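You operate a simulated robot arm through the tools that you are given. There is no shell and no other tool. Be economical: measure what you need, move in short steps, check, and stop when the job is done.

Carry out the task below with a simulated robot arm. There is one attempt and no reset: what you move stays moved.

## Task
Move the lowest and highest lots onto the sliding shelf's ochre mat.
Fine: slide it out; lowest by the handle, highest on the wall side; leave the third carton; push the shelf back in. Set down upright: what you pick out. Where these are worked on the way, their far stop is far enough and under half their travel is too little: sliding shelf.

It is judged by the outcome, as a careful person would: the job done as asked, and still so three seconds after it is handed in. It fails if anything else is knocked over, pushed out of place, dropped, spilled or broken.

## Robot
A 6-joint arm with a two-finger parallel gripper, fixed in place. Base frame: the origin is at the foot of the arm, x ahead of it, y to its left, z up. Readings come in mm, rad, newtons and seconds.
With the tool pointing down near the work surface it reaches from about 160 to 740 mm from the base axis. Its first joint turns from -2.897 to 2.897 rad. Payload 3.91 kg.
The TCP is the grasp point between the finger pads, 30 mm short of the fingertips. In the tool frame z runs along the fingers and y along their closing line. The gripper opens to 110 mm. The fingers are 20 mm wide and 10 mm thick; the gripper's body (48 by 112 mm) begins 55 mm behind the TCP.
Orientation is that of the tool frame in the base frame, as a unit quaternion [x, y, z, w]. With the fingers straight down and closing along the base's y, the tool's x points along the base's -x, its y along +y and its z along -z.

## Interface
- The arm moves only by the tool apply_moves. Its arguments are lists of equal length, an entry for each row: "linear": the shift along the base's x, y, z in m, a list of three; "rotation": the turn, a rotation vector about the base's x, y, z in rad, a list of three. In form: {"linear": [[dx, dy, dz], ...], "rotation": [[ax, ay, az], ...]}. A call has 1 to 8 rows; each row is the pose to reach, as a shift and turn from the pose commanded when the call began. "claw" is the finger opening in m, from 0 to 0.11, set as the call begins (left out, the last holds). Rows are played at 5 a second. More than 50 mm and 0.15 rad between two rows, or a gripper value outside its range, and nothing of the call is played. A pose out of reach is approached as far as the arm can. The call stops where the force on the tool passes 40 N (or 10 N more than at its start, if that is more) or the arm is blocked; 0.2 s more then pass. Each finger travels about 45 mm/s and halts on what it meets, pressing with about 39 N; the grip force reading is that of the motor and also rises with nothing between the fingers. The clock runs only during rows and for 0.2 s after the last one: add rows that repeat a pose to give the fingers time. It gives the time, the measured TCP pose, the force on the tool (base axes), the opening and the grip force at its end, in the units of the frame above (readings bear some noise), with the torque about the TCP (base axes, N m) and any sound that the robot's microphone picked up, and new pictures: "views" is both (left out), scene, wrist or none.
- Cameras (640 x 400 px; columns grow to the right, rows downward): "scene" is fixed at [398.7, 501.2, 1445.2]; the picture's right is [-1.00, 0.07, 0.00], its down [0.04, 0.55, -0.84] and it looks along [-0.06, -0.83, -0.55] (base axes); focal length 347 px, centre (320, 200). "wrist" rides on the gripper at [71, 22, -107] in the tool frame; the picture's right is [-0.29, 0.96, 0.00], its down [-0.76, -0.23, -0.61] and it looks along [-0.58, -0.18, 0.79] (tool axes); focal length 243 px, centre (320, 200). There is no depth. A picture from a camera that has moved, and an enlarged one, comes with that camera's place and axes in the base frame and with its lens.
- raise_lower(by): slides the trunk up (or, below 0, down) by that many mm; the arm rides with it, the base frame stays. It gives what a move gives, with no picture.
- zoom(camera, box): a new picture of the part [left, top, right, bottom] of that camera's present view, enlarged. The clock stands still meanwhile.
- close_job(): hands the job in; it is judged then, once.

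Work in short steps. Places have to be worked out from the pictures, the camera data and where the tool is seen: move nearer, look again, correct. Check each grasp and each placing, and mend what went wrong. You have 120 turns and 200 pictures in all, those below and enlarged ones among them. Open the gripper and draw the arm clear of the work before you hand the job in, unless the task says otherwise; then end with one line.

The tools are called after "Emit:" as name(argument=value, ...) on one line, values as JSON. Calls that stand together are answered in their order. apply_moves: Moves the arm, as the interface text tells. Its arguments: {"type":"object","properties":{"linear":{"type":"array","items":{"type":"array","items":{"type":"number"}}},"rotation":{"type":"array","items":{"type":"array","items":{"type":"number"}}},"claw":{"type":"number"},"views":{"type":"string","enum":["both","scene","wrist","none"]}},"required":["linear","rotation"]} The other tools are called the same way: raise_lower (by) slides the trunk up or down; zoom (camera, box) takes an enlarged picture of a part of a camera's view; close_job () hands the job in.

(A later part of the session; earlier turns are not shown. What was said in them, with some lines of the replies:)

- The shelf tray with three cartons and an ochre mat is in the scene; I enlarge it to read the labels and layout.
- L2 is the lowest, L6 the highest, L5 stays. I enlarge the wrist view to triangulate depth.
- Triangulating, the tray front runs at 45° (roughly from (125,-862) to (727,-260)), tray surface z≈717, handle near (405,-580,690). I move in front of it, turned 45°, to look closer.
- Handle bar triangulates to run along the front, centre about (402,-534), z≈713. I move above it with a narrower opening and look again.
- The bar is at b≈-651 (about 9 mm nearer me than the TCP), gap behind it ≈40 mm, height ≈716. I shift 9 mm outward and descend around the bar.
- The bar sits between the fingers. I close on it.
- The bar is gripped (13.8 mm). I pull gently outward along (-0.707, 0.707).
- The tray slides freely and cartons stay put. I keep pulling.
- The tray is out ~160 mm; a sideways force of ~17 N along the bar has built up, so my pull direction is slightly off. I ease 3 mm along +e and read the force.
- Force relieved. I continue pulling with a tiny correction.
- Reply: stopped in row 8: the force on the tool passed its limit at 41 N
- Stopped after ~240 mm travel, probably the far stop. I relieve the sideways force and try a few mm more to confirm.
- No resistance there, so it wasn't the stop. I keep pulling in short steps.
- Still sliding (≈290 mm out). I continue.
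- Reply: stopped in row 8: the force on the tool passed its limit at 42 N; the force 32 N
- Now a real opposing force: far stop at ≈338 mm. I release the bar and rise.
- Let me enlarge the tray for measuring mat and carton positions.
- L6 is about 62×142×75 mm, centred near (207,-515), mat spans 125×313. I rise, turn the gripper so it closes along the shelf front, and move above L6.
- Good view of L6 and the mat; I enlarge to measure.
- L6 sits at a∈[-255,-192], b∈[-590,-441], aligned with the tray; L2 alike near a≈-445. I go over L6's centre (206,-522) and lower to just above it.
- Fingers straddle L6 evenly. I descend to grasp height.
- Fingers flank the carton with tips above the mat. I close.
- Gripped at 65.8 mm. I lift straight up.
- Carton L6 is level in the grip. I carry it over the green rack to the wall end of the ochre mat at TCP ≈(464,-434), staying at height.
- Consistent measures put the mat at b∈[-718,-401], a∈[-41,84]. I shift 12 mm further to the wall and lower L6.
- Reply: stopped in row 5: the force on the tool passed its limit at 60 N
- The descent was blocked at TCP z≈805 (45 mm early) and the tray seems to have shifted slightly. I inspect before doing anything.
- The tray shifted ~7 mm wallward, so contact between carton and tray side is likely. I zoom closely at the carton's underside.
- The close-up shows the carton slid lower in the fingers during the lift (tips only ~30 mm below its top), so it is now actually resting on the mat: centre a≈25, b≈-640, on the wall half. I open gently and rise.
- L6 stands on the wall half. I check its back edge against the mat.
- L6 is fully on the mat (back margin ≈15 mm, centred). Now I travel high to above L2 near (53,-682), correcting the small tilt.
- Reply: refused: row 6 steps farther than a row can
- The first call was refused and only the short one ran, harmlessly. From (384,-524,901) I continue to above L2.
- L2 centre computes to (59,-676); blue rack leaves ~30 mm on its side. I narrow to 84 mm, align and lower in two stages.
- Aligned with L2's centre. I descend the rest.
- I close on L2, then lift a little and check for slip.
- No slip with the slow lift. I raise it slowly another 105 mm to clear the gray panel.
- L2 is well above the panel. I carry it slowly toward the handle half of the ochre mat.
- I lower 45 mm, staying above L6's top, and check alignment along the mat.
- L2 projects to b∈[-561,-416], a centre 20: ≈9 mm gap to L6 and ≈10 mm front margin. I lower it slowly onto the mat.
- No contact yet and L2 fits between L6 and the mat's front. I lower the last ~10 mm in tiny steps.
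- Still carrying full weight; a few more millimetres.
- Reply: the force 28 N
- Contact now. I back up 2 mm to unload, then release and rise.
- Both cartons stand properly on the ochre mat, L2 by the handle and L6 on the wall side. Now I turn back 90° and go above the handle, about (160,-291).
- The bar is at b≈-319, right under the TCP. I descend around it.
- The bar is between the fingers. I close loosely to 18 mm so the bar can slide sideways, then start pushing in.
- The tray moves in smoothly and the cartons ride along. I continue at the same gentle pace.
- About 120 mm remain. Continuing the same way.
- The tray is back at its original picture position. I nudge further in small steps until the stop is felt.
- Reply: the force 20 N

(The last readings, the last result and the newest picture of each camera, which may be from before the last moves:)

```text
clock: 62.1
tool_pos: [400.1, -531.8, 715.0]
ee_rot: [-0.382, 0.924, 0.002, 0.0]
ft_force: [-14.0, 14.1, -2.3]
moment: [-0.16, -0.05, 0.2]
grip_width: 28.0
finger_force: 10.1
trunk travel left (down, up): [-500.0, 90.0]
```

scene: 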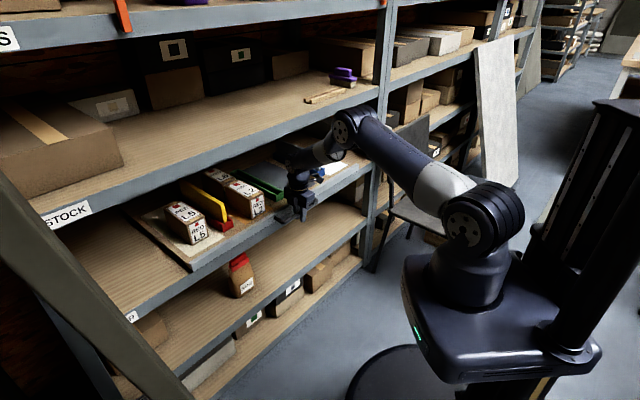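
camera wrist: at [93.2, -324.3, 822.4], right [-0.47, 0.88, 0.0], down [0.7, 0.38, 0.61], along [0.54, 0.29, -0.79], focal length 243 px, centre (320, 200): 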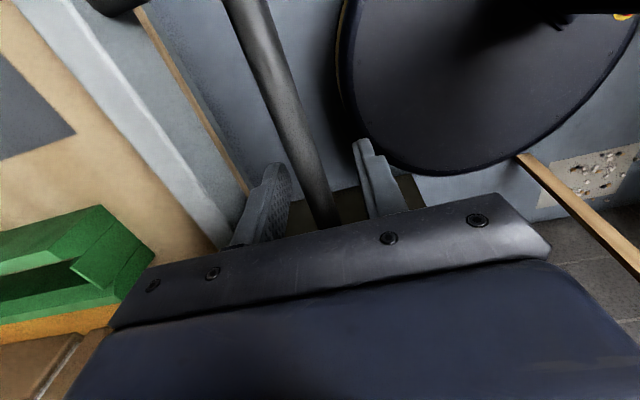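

Stop felt (20 N). I open, ease off to centre on the bar, and rise clear.

Emit:
apply_moves(linear=[[-0.001, 0.001, 0], [-0.003, 0.003, 0], [-0.005, 0.005, 0], [-0.005, 0.005, 0], [-0.005, 0.005, 0.02], [-0.005, 0.005, 0.06], [-0.005, 0.005, 0.1], [-0.005, 0.005, 0.13]], rotation=[[0, 0, 0], [0, 0, 0], [0, 0, 0], [0, 0, 0], [0, 0, 0], [0, 0, 0], [0, 0, 0], [0, 0, 0]], claw=0.044, views="none")

Emit:
apply_moves(linear=[[-0.02, 0.02, 0.01], [-0.05, 0.05, 0.02], [-0.08, 0.08, 0.03], [-0.11, 0.11, 0.04], [-0.14, 0.14, 0.05], [-0.17, 0.17, 0.06]], rotation=[[0, 0, 0], [0, 0, 0], [0, 0, 0], [0, 0, 0], [0, 0, 0], [0, 0, 0]], claw=0.1)

Emit:
zoom(camera="scene", box=[120, 130, 376, 290])

```text
clock: 63.9
tool_pos: [395.5, -529.1, 841.7]
ee_rot: [-0.383, 0.924, 0.0, 0.0]
ft_force: [0.2, 0.2, -0.1]
moment: [-0.02, 0.03, 0.02]
grip_width: 44.0
finger_force: 0.0
trunk travel left (down, up): [-500.0, 90.0]
```

```text
clock: 65.3
tool_pos: [225.9, -357.3, 905.0]
ee_rot: [-0.383, 0.924, 0.0, -0.001]
ft_force: [0.2, 0.1, 0.2]
moment: [0.01, -0.04, 0.0]
grip_width: 99.8
finger_force: 0.2
trunk travel left (down, up): [-500.0, 90.0]
camera wrist: at [159.9, -390.9, 1011.7], right [-0.47, 0.88, 0.0], down [0.7, 0.38, 0.61], along [0.54, 0.29, -0.79], focal length 243 px, centre (320, 200)
```

scene: 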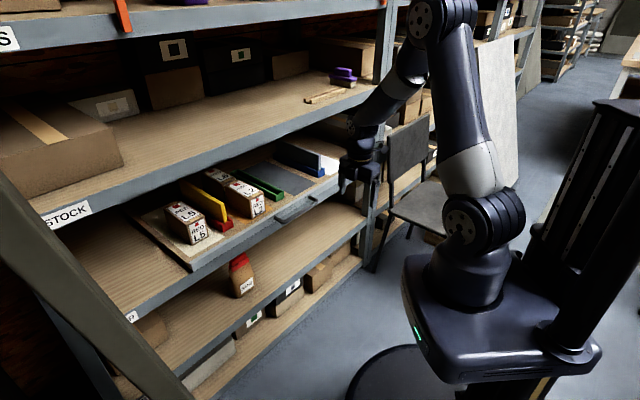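
wrist: 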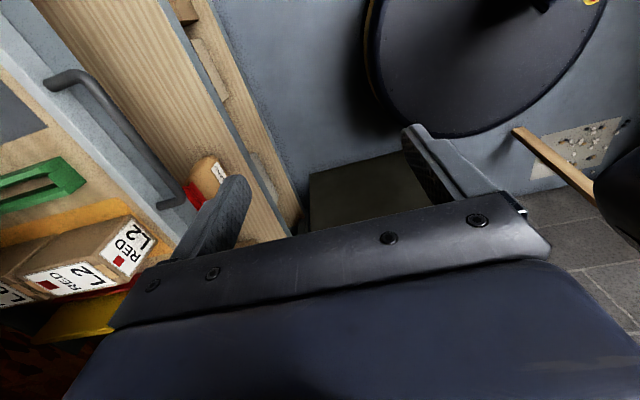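

```text
2.50 times, centred on (248, 210) of scene
camera zoom: at [398.7, 501.2, 1445.2], right [-1.0, 0.07, 0.0], down [0.04, 0.55, -0.84], along [-0.06, -0.83, -0.55], focal length 867 px, centre (500, 175)
```

zoom: 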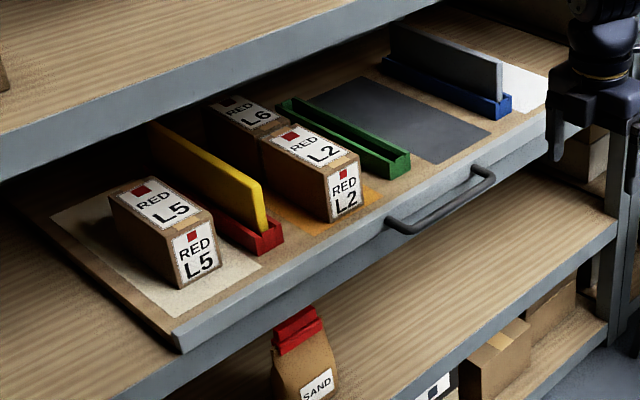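

The tray is shut exactly as at the start. L2 is by the handle and L6 on the wall side of the ochre mat; L5 and the dividers are undisturbed, and the arm is clear. I hand in.

Emit:
close_job()

```text
The job is handed in.
```

The job is handed in: L2 (lowest) stands upright at the handle end of the ochre mat and L6 (highest) stands upright at the wall end. L5 was left where it was. The shelf was slid out to its far stop, then pushed fully back in.
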